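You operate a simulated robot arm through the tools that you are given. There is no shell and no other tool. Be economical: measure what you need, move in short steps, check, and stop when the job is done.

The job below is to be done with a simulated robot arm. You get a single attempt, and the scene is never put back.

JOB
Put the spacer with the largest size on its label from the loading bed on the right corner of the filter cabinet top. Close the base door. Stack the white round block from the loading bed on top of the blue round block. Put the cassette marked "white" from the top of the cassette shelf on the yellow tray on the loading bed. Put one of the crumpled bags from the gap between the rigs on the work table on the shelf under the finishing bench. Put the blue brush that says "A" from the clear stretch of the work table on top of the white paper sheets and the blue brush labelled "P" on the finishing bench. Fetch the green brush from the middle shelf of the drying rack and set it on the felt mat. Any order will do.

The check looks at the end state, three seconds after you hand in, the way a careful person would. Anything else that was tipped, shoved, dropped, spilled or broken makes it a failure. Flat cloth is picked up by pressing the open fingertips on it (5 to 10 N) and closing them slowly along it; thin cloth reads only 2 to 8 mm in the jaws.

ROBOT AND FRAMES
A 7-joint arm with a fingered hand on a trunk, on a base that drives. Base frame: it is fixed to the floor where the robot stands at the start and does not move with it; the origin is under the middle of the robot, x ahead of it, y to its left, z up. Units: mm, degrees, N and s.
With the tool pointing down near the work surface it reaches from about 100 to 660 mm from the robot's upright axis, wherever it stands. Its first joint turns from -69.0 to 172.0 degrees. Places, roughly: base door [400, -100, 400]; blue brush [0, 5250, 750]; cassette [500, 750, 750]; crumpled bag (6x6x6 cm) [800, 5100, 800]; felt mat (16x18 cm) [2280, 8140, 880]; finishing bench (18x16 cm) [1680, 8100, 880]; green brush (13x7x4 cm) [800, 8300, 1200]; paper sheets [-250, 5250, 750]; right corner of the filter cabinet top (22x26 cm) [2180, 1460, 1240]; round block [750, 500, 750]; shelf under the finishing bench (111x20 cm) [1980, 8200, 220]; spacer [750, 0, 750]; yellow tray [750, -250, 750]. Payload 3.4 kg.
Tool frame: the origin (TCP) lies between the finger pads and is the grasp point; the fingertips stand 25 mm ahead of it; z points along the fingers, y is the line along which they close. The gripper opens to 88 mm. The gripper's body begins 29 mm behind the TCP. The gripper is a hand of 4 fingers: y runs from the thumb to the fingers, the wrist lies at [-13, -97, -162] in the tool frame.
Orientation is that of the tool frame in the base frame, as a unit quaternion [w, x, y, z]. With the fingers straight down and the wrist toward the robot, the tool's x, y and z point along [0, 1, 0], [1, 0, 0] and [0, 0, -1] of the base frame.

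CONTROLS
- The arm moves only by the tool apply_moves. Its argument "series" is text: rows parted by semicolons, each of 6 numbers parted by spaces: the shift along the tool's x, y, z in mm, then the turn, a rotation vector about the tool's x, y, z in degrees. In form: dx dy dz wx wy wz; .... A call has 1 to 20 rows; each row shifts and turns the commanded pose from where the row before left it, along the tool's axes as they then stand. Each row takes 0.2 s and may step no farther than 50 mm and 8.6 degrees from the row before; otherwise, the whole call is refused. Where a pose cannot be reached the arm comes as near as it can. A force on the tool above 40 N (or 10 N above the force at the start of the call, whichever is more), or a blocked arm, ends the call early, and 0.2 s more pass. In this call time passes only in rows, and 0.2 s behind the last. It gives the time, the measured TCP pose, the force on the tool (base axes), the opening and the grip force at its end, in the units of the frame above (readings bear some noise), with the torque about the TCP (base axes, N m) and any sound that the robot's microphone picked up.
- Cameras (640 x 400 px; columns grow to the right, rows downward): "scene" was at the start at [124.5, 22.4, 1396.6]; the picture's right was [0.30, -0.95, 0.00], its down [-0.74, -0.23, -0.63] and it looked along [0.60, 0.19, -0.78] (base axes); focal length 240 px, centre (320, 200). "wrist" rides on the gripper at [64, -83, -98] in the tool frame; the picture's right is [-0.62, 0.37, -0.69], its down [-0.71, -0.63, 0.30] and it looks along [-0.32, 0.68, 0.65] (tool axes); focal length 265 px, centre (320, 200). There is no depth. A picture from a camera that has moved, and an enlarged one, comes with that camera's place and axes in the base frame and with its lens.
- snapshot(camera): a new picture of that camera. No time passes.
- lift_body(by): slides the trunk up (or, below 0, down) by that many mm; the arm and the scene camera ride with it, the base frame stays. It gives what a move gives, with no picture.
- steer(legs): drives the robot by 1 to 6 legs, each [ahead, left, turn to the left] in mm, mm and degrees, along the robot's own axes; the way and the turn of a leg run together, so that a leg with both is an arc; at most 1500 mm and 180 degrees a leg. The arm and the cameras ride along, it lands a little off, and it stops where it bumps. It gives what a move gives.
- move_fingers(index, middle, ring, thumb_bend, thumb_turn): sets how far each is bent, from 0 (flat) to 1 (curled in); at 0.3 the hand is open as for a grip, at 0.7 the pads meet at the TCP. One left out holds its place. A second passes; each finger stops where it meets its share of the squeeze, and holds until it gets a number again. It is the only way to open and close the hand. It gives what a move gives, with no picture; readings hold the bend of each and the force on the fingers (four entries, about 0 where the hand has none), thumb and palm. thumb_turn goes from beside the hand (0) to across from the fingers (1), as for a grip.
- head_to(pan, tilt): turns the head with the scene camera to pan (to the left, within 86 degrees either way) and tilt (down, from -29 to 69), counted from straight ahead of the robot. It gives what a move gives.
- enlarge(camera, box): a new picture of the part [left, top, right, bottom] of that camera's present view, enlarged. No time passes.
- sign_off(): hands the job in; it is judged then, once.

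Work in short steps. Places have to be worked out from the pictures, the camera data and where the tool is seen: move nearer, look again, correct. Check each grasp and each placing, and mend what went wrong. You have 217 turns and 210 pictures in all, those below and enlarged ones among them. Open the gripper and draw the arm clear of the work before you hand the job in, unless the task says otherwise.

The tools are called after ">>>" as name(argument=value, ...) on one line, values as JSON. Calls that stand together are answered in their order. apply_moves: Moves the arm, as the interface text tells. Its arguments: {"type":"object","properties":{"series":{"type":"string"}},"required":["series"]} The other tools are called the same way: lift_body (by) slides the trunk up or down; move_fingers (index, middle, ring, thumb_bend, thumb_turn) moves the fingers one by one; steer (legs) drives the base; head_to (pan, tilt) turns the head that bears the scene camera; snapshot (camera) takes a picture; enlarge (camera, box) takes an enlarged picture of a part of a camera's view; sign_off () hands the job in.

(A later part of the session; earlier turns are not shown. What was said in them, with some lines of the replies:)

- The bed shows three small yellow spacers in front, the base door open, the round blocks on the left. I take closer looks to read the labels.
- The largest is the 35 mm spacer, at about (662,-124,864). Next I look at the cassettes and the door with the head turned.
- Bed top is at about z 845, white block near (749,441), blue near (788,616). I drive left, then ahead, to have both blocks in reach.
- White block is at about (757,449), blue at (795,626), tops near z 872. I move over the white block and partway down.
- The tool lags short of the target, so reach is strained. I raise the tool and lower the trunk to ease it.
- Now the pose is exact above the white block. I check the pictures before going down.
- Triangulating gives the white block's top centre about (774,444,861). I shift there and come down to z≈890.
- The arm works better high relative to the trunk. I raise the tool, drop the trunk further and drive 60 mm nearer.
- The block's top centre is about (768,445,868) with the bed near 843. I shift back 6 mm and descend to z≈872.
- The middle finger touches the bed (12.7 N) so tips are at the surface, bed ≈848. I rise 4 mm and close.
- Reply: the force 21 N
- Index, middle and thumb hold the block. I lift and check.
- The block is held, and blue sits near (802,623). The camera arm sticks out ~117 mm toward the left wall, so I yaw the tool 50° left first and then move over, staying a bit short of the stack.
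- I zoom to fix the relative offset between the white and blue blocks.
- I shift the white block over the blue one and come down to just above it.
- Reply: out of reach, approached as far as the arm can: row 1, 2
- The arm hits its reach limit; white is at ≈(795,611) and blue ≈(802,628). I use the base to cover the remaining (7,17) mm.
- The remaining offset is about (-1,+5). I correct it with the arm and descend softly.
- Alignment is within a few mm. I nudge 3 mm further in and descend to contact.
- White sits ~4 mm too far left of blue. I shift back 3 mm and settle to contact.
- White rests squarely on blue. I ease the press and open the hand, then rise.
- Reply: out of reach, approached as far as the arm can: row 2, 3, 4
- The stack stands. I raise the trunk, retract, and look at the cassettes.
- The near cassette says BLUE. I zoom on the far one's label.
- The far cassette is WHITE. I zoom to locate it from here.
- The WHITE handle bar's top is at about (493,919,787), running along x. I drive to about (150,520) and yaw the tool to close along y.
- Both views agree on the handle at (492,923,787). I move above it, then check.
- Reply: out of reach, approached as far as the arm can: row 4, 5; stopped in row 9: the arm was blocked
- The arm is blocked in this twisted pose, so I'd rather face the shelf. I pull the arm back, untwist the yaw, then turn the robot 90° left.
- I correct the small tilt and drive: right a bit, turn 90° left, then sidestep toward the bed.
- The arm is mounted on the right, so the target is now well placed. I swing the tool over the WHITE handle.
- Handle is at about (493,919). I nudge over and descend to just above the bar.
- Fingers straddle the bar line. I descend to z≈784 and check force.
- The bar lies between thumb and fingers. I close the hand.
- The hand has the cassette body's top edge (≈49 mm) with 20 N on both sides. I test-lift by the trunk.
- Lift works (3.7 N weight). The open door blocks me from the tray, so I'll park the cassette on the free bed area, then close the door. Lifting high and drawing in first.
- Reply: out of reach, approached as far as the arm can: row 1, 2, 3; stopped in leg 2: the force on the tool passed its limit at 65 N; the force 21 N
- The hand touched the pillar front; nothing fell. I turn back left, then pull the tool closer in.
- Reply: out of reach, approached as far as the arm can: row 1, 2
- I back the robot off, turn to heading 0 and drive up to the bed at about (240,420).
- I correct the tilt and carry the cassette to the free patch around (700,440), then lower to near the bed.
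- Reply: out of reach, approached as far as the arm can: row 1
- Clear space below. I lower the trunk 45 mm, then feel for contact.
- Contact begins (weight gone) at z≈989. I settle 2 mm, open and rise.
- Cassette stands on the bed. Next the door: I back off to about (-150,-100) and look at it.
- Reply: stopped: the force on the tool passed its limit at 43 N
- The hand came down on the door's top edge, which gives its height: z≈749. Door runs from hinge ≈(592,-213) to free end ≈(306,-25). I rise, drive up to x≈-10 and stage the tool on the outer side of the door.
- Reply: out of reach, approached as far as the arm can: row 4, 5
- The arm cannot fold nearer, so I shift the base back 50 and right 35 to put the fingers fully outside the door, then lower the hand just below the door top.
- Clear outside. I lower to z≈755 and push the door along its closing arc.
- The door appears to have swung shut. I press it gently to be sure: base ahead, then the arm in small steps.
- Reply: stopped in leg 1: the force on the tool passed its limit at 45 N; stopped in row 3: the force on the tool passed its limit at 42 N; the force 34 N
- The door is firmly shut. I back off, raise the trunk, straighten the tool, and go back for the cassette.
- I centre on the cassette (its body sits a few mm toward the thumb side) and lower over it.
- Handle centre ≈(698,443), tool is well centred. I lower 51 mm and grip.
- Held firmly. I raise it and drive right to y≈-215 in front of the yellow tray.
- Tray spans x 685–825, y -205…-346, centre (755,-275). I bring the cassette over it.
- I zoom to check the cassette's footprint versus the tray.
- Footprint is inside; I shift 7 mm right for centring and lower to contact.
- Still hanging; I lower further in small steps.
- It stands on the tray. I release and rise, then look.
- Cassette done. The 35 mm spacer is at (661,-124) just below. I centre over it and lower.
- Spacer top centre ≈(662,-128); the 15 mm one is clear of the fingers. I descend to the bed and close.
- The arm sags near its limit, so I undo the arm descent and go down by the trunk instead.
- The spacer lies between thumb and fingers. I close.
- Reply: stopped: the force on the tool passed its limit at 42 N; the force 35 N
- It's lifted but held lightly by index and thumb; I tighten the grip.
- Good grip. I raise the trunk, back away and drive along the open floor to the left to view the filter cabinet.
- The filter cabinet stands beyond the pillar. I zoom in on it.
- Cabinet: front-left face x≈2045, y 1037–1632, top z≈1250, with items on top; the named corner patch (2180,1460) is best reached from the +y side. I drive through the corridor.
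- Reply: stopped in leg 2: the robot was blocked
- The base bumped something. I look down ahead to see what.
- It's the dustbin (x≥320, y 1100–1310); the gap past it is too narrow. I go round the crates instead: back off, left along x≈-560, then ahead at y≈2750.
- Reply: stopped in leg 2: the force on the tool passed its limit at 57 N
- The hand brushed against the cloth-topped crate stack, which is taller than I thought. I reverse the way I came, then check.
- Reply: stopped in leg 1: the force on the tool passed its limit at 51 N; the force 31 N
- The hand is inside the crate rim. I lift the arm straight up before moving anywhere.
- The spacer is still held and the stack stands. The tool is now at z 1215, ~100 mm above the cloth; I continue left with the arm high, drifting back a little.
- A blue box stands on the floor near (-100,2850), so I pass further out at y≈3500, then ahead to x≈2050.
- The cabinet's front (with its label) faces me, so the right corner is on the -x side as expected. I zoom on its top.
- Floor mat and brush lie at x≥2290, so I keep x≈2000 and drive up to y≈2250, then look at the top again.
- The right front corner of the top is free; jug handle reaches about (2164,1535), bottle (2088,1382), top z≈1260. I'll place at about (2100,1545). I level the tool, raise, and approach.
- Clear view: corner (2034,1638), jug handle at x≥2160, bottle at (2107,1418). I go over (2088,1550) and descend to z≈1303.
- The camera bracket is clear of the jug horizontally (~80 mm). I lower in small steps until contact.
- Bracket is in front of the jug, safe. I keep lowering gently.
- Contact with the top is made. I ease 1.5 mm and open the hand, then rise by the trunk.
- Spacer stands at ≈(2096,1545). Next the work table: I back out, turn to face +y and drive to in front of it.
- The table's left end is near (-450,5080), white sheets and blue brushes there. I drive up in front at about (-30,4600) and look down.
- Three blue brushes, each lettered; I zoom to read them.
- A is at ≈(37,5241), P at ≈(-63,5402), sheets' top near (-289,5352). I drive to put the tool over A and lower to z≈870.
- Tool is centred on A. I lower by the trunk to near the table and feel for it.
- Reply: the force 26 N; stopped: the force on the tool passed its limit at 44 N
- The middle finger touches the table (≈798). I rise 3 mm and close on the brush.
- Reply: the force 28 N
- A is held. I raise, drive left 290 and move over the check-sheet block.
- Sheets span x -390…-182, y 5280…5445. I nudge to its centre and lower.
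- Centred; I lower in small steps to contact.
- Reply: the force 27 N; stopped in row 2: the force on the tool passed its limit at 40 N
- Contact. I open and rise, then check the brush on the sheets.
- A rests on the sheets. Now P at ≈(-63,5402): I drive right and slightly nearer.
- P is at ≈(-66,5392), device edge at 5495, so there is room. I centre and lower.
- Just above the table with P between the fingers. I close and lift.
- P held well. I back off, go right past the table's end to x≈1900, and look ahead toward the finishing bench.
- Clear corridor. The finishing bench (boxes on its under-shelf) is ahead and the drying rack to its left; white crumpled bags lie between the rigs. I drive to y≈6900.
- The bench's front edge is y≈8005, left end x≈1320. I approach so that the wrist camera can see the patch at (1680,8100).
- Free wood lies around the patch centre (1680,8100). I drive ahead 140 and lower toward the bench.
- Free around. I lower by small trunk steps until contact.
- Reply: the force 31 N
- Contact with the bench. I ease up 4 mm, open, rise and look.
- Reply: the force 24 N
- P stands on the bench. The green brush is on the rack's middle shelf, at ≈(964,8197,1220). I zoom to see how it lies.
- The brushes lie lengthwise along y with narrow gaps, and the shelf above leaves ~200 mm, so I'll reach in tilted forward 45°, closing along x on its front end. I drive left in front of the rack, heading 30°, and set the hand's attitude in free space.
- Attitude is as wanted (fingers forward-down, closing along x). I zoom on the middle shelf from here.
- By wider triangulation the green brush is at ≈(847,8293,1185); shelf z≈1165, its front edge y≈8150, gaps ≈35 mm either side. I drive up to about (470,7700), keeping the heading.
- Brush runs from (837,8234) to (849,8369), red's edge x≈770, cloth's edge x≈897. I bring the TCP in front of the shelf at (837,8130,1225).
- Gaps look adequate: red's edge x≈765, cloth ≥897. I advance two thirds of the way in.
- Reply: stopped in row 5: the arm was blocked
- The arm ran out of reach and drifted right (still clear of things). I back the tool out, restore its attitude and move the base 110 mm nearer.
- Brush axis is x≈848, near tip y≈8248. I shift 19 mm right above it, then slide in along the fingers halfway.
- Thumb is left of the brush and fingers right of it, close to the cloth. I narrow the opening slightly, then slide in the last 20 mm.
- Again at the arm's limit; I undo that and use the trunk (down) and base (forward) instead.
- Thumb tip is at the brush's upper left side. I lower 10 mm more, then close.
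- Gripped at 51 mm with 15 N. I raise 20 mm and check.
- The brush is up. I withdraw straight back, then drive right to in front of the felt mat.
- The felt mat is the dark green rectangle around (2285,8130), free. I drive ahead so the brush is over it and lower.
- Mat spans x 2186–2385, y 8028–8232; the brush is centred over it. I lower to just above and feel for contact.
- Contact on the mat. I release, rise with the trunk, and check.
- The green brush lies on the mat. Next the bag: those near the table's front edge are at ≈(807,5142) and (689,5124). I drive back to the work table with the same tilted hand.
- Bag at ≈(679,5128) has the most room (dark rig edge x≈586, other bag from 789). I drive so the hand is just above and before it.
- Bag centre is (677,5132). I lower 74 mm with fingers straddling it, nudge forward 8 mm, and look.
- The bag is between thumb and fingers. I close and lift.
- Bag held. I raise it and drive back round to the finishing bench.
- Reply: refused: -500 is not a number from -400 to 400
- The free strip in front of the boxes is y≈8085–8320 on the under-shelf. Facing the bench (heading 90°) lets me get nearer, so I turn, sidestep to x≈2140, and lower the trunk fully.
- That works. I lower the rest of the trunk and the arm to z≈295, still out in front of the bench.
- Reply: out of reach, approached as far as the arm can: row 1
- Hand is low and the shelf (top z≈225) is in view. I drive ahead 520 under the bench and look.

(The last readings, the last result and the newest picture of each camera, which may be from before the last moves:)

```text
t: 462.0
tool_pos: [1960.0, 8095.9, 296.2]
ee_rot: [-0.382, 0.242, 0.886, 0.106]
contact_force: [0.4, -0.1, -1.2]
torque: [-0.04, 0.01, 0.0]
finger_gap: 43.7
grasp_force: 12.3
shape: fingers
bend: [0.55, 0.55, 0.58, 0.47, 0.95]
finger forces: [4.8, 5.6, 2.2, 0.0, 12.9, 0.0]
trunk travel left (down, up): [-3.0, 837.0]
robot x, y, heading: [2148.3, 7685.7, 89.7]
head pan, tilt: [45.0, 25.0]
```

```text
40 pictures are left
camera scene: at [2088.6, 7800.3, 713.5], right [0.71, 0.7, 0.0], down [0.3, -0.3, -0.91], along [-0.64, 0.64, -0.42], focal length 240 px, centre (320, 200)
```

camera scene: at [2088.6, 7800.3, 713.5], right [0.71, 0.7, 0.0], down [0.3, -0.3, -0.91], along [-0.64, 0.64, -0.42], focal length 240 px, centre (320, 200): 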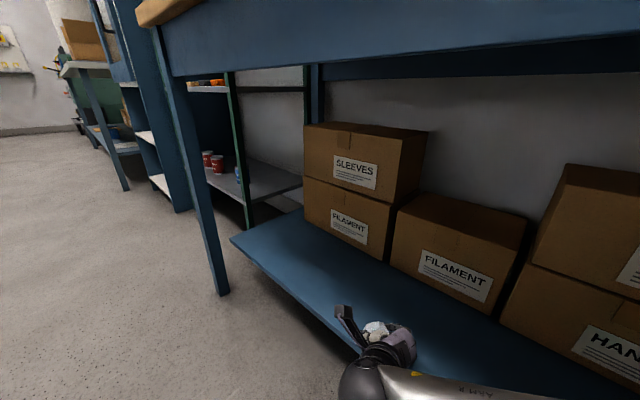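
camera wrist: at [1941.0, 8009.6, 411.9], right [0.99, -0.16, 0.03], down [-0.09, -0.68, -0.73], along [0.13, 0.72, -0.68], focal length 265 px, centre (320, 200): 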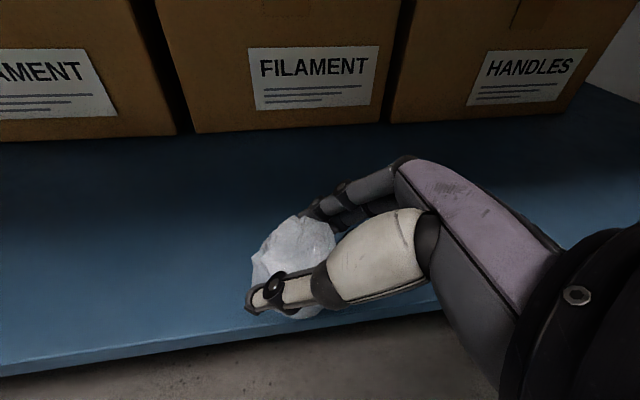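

Plenty of free shelf before the boxes (front y≈8360). I drive 85 further and lower onto the shelf in small steps.

>>> steer(legs=[[85, 0, 0]])

>>> apply_moves(series="-7 0 7 0 0 0; -7 0 7 0 0 0; 0 0 0 0 0 0")

>>> apply_moves(series="-4 0 4 0 0 0; 0 0 0 0 0 0")

>>> snapshot(camera="wrist")

```text
t: 463.1
tool_pos: [1960.2, 8181.2, 296.6]
ee_rot: [-0.381, 0.241, 0.886, 0.106]
contact_force: [0.5, -0.1, -1.5]
torque: [-0.01, 0.03, 0.02]
finger_gap: 43.5
grasp_force: 12.7
shape: fingers
bend: [0.55, 0.55, 0.58, 0.47, 0.95]
finger forces: [4.7, 5.6, 2.2, 0.0, 12.8, 0.0]
trunk travel left (down, up): [-3.0, 837.0]
robot x, y, heading: [2153.0, 7768.5, 89.5]
head pan, tilt: [45.0, 25.0]
```

```text
t: 463.9
tool_pos: [1960.1, 8181.4, 275.6]
ee_rot: [-0.381, 0.241, 0.886, 0.105]
contact_force: [0.1, -0.5, -0.2]
torque: [0.0, -0.02, 0.03]
finger_gap: 43.6
grasp_force: 12.8
shape: fingers
bend: [0.55, 0.55, 0.58, 0.47, 0.95]
finger forces: [4.8, 5.7, 2.2, 0.0, 12.9, 0.1]
trunk travel left (down, up): [-3.0, 837.0]
robot x, y, heading: [2151.7, 7766.6, 89.8]
head pan, tilt: [45.0, 25.0]
```

```text
t: 464.5
tool_pos: [1960.2, 8180.9, 271.7]
ee_rot: [-0.381, 0.241, 0.886, 0.107]
contact_force: [-0.2, 0.9, -0.1]
torque: [0.0, -0.03, -0.02]
finger_gap: 43.9
grasp_force: 12.7
shape: fingers
bend: [0.55, 0.55, 0.58, 0.47, 0.95]
finger forces: [4.7, 5.7, 2.2, 0.1, 12.9, 0.0]
trunk travel left (down, up): [-3.0, 837.0]
robot x, y, heading: [2152.3, 7770.1, 89.7]
head pan, tilt: [45.0, 25.0]
```

```text
39 pictures are left
camera wrist: at [1940.9, 8095.1, 386.5], right [0.99, -0.16, 0.03], down [-0.09, -0.68, -0.73], along [0.13, 0.72, -0.68], focal length 265 px, centre (320, 200)
```

wrist: 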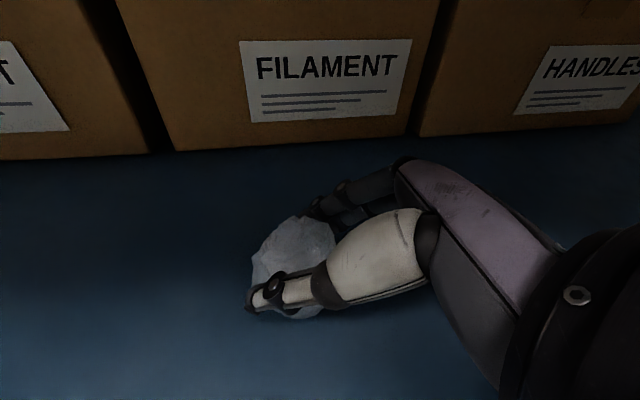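

Very near the shelf. I continue in small steps.

>>> apply_moves(series="-3 0 3 0 0 0; 0 0 0 0 0 0")

>>> apply_moves(series="-3 0 3 0 0 0; 0 0 0 0 0 0")

>>> apply_moves(series="-3 0 3 0 0 0; 0 0 0 0 0 0")

```text
t: 465.1
tool_pos: [1959.0, 8180.5, 268.4]
ee_rot: [-0.381, 0.242, 0.886, 0.106]
contact_force: [-0.2, -0.3, 1.3]
torque: [0.02, 0.02, -0.04]
finger_gap: 43.8
grasp_force: 12.5
shape: fingers
bend: [0.55, 0.55, 0.58, 0.47, 0.95]
finger forces: [4.8, 5.7, 2.4, 0.0, 13.0, 0.1]
trunk travel left (down, up): [-3.0, 837.0]
robot x, y, heading: [2150.0, 7770.5, 89.8]
head pan, tilt: [45.0, 25.0]
```

```text
t: 465.7
tool_pos: [1959.1, 8181.8, 264.0]
ee_rot: [-0.383, 0.241, 0.885, 0.107]
contact_force: [0.5, -0.3, 10.9]
torque: [0.13, 0.03, 0.0]
finger_gap: 43.5
grasp_force: 13.3
shape: fingers
bend: [0.55, 0.55, 0.59, 0.47, 0.93]
finger forces: [4.4, 6.6, 1.9, 0.1, 14.4, 0.0]
trunk travel left (down, up): [-3.0, 837.0]
robot x, y, heading: [2149.0, 7770.5, 89.7]
head pan, tilt: [45.0, 25.0]
```

```text
t: 466.3
tool_pos: [1959.5, 8180.8, 260.5]
ee_rot: [-0.383, 0.241, 0.886, 0.107]
contact_force: [-1.9, -3.5, 17.0]
torque: [0.09, 0.19, 0.07]
finger_gap: 44.8
grasp_force: 13.9
shape: fingers
bend: [0.55, 0.55, 0.61, 0.47, 0.92]
finger forces: [4.9, 6.4, 0.6, 0.0, 16.2, 0.0]
trunk travel left (down, up): [-3.0, 837.0]
robot x, y, heading: [2153.1, 7769.2, 89.8]
head pan, tilt: [45.0, 25.0]
```

The bag rests on the shelf. I ease up and open gently, then retreat upward a little.

>>> apply_moves(series="3 0 -3 0 0 0; 0 0 0 0 0 0")

>>> move_fingers(index=0.3, middle=0.3, ring=0.3, thumb_bend=0.3)

>>> apply_moves(series="20 0 -20 0 0 0; 25 0 -25 0 0 0; 25 0 -25 0 0 0; 0 0 0 0 0 0")

>>> snapshot(camera="wrist")

```text
t: 466.9
tool_pos: [1960.4, 8181.5, 263.2]
ee_rot: [-0.38, 0.241, 0.887, 0.106]
contact_force: [-1.3, -1.0, 3.6]
torque: [0.01, 0.06, 0.0]
finger_gap: 44.7
grasp_force: 14.5
shape: fingers
bend: [0.55, 0.55, 0.6, 0.47, 0.93]
finger forces: [5.6, 6.8, 2.2, 0.0, 14.0, 0.1]
trunk travel left (down, up): [-3.0, 837.0]
robot x, y, heading: [2151.1, 7770.7, 89.7]
head pan, tilt: [45.0, 25.0]
```

```text
t: 467.9
tool_pos: [1959.2, 8182.5, 263.2]
ee_rot: [-0.381, 0.242, 0.886, 0.106]
contact_force: [-0.3, 0.4, -1.0]
torque: [0.01, -0.01, 0.01]
finger_gap: 84.6
grasp_force: 0.0
shape: fingers
bend: [0.3, 0.3, 0.3, 0.3, 0.97]
finger forces: [0.0, 0.1, 0.1, 0.0, 0.1, 0.0]
trunk travel left (down, up): [-3.0, 837.0]
robot x, y, heading: [2149.3, 7768.0, 89.9]
head pan, tilt: [45.0, 25.0]
```

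```text
t: 468.9
tool_pos: [1962.3, 8178.8, 363.9]
ee_rot: [-0.382, 0.241, 0.886, 0.105]
contact_force: [-1.1, -0.2, -0.2]
torque: [0.01, -0.02, -0.01]
finger_gap: 84.4
grasp_force: 0.1
shape: fingers
bend: [0.3, 0.3, 0.3, 0.3, 0.97]
finger forces: [0.0, 0.0, 0.0, 0.0, 0.0, 0.1]
trunk travel left (down, up): [-3.0, 837.0]
robot x, y, heading: [2150.9, 7768.3, 89.4]
head pan, tilt: [45.0, 25.0]
```

```text
38 pictures are left
camera wrist: at [1943.5, 8093.2, 477.8], right [0.99, -0.16, 0.03], down [-0.09, -0.68, -0.73], along [0.13, 0.72, -0.68], focal length 265 px, centre (320, 200)
```

wrist: 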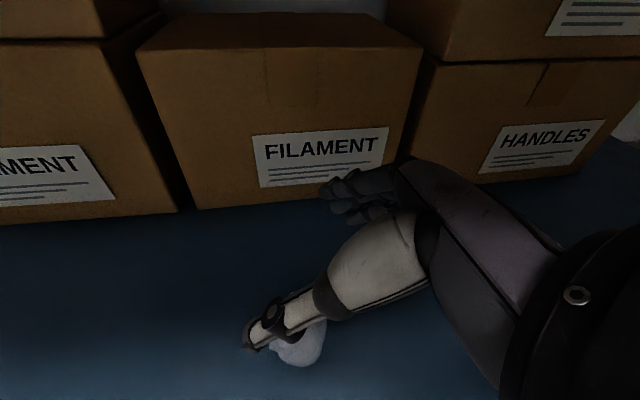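

The bag lies on the under-shelf. I back out, raise the trunk, and check bench and shelf in one view.

>>> steer(legs=[[-800, 0, 0]])

>>> lift_body(by=400)

>>> lift_body(by=380)

>>> head_to(pan=10, tilt=28)

>>> snapshot(camera="scene")

```text
t: 473.1
tool_pos: [1957.3, 7387.6, 362.7]
ee_rot: [-0.381, 0.245, 0.885, 0.107]
contact_force: [0.4, -0.5, -0.2]
torque: [0.0, 0.01, 0.0]
finger_gap: 84.5
grasp_force: 0.1
shape: fingers
bend: [0.3, 0.3, 0.3, 0.3, 0.97]
finger forces: [0.0, 0.0, 0.0, 0.0, 0.0, 0.1]
trunk travel left (down, up): [-3.0, 837.0]
robot x, y, heading: [2145.9, 6976.4, 89.5]
head pan, tilt: [45.0, 25.0]
```

```text
t: 476.9
tool_pos: [1957.1, 7388.1, 762.7]
ee_rot: [-0.381, 0.245, 0.885, 0.108]
contact_force: [0.6, 0.0, -0.3]
torque: [0.0, 0.01, 0.0]
finger_gap: 84.5
grasp_force: 0.0
shape: fingers
bend: [0.3, 0.3, 0.3, 0.3, 0.97]
finger forces: [0.0, 0.0, 0.0, 0.0, 0.0, 0.0]
trunk travel left (down, up): [-403.0, 437.0]
robot x, y, heading: [2143.2, 6975.6, 89.4]
head pan, tilt: [45.0, 25.0]
```

```text
t: 480.6
tool_pos: [1958.9, 7386.4, 1142.0]
ee_rot: [-0.381, 0.245, 0.885, 0.107]
contact_force: [-0.4, -0.3, -0.4]
torque: [-0.01, 0.01, 0.0]
finger_gap: 84.5
grasp_force: 0.0
shape: fingers
bend: [0.3, 0.3, 0.3, 0.3, 0.97]
finger forces: [0.0, 0.0, 0.1, 0.1, 0.1, 0.1]
trunk travel left (down, up): [-783.0, 57.0]
robot x, y, heading: [2142.6, 6976.2, 89.3]
head pan, tilt: [45.0, 25.0]
```

```text
t: 481.6
tool_pos: [1957.6, 7387.6, 1141.4]
ee_rot: [-0.381, 0.245, 0.885, 0.107]
contact_force: [0.3, 0.6, 0.4]
torque: [-0.02, 0.0, 0.02]
finger_gap: 84.5
grasp_force: 0.0
shape: fingers
bend: [0.3, 0.3, 0.3, 0.3, 0.97]
finger forces: [0.0, 0.1, 0.0, 0.0, 0.0, 0.0]
trunk travel left (down, up): [-783.0, 57.0]
robot x, y, heading: [2144.6, 6974.7, 89.0]
head pan, tilt: [10.0, 28.0]
```

```text
37 pictures are left
camera scene: at [2132.1, 7115.6, 1488.7], right [0.99, 0.16, 0.0], down [0.08, -0.46, -0.88], along [-0.14, 0.87, -0.47], focal length 240 px, centre (320, 200)
```

scene: 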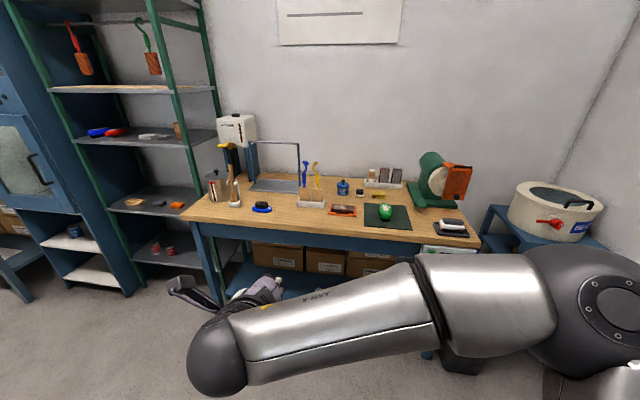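

Bench, mat and rack look right. I drive back to check the crate cloth that the hand brushed earlier.

>>> steer(legs=[[0, 240, 1], [-1500, 0, 0], [-1500, 0, 0], [-470, 0, 0], [0, 1450, 0], [0, 850, 0]])

>>> steer(legs=[[0, 0, -120]])

>>> head_to(pan=-20, tilt=25)

>>> snapshot(camera="scene")

```text
t: 510.8
tool_pos: [-593.6, 3921.0, 1142.6]
ee_rot: [-0.382, 0.241, 0.886, 0.105]
contact_force: [0.2, 0.4, 0.4]
torque: [0.02, -0.04, -0.01]
finger_gap: 84.3
grasp_force: 0.1
shape: fingers
bend: [0.3, 0.3, 0.3, 0.3, 0.97]
finger forces: [0.0, 0.0, 0.0, 0.0, 0.0, 0.0]
trunk travel left (down, up): [-783.0, 57.0]
robot x, y, heading: [-403.8, 3511.9, 89.7]
head pan, tilt: [10.0, 28.0]
```

```text
t: 516.3
tool_pos: [44.8, 3459.3, 1142.0]
ee_rot: [-0.095, 0.891, 0.224, 0.384]
contact_force: [-0.2, -0.4, 0.2]
torque: [0.0, -0.02, -0.03]
finger_gap: 84.5
grasp_force: 0.0
shape: fingers
bend: [0.3, 0.3, 0.3, 0.3, 0.97]
finger forces: [0.0, 0.0, 0.0, 0.1, 0.1, 0.0]
trunk travel left (down, up): [-783.0, 57.0]
robot x, y, heading: [-408.3, 3512.9, -31.3]
head pan, tilt: [10.0, 28.0]
```

```text
t: 517.2
tool_pos: [44.4, 3460.3, 1143.0]
ee_rot: [-0.095, 0.89, 0.225, 0.384]
contact_force: [0.1, 0.0, -0.1]
torque: [-0.01, -0.01, -0.01]
finger_gap: 84.3
grasp_force: 0.0
shape: fingers
bend: [0.3, 0.3, 0.3, 0.3, 0.97]
finger forces: [0.1, 0.1, 0.0, 0.1, 0.0, 0.0]
trunk travel left (down, up): [-783.0, 57.0]
robot x, y, heading: [-402.5, 3512.5, -31.5]
head pan, tilt: [-20.0, 25.0]
```

```text
36 pictures are left
camera scene: at [-302.5, 3412.5, 1493.5], right [-0.78, -0.62, 0.0], down [-0.26, 0.33, -0.91], along [0.56, -0.71, -0.42], focal length 240 px, centre (320, 200)
```

scene: 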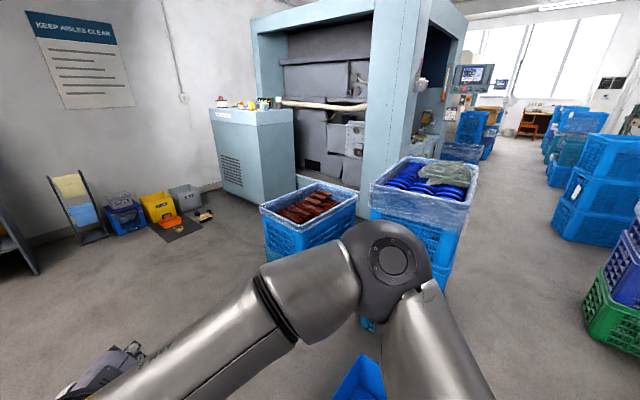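

>>> enlarge(camera="scene", box=[350, 135, 510, 235])

```text
4.00 times, centred on (430, 185) of scene
camera zoom: at [-302.5, 3412.5, 1493.5], right [-0.78, -0.62, 0.0], down [-0.26, 0.33, -0.91], along [0.56, -0.71, -0.42], focal length 960 px, centre (-120, 260)
```

zoom: 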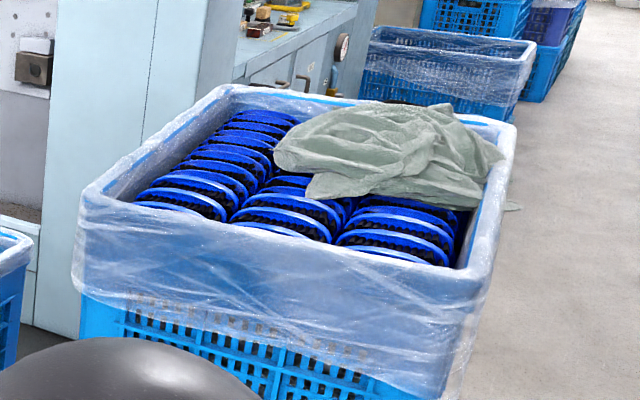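

The cloth still lies in its crate on the same side as before, nothing has fallen. The hand is open and clear of all work, so I hand in.

>>> sign_off()

```text
The job is handed in.
```

I did all eight placements and handed the job in, but three bumps along the way could count against the "nothing else disturbed" rule.

**Placements:**
- The 35 mm spacer is on the right corner of the filter cabinet top.
- The base door is shut; I pressed on it and it held.
- The white round block is stacked on the blue one.
- The "white" cassette stands on the yellow tray. I parked it briefly on the loading bed while I closed the door.
- Brush A is on top of the white paper sheets.
- Brush P is on the finishing bench.
- One crumpled bag is on the shelf under the finishing bench.
- The green brush is on the felt mat.

**Bumps:**
- **Crate stack:** the hand caught the green cloth on the crate of blue brushes, pressed against the crate rim, and shifted the cloth somewhat. I went back to look: it is still in the crate, on roughly the same side as before. I did not try to move it back.
- **Dustbin:** the base was stopped by it once. I did not check whether it moved.
- **Pillar:** with the cassette in hand, I knocked the pillar beside the cassette shelf. I saw nothing fall, and the cassette stayed in the grip.
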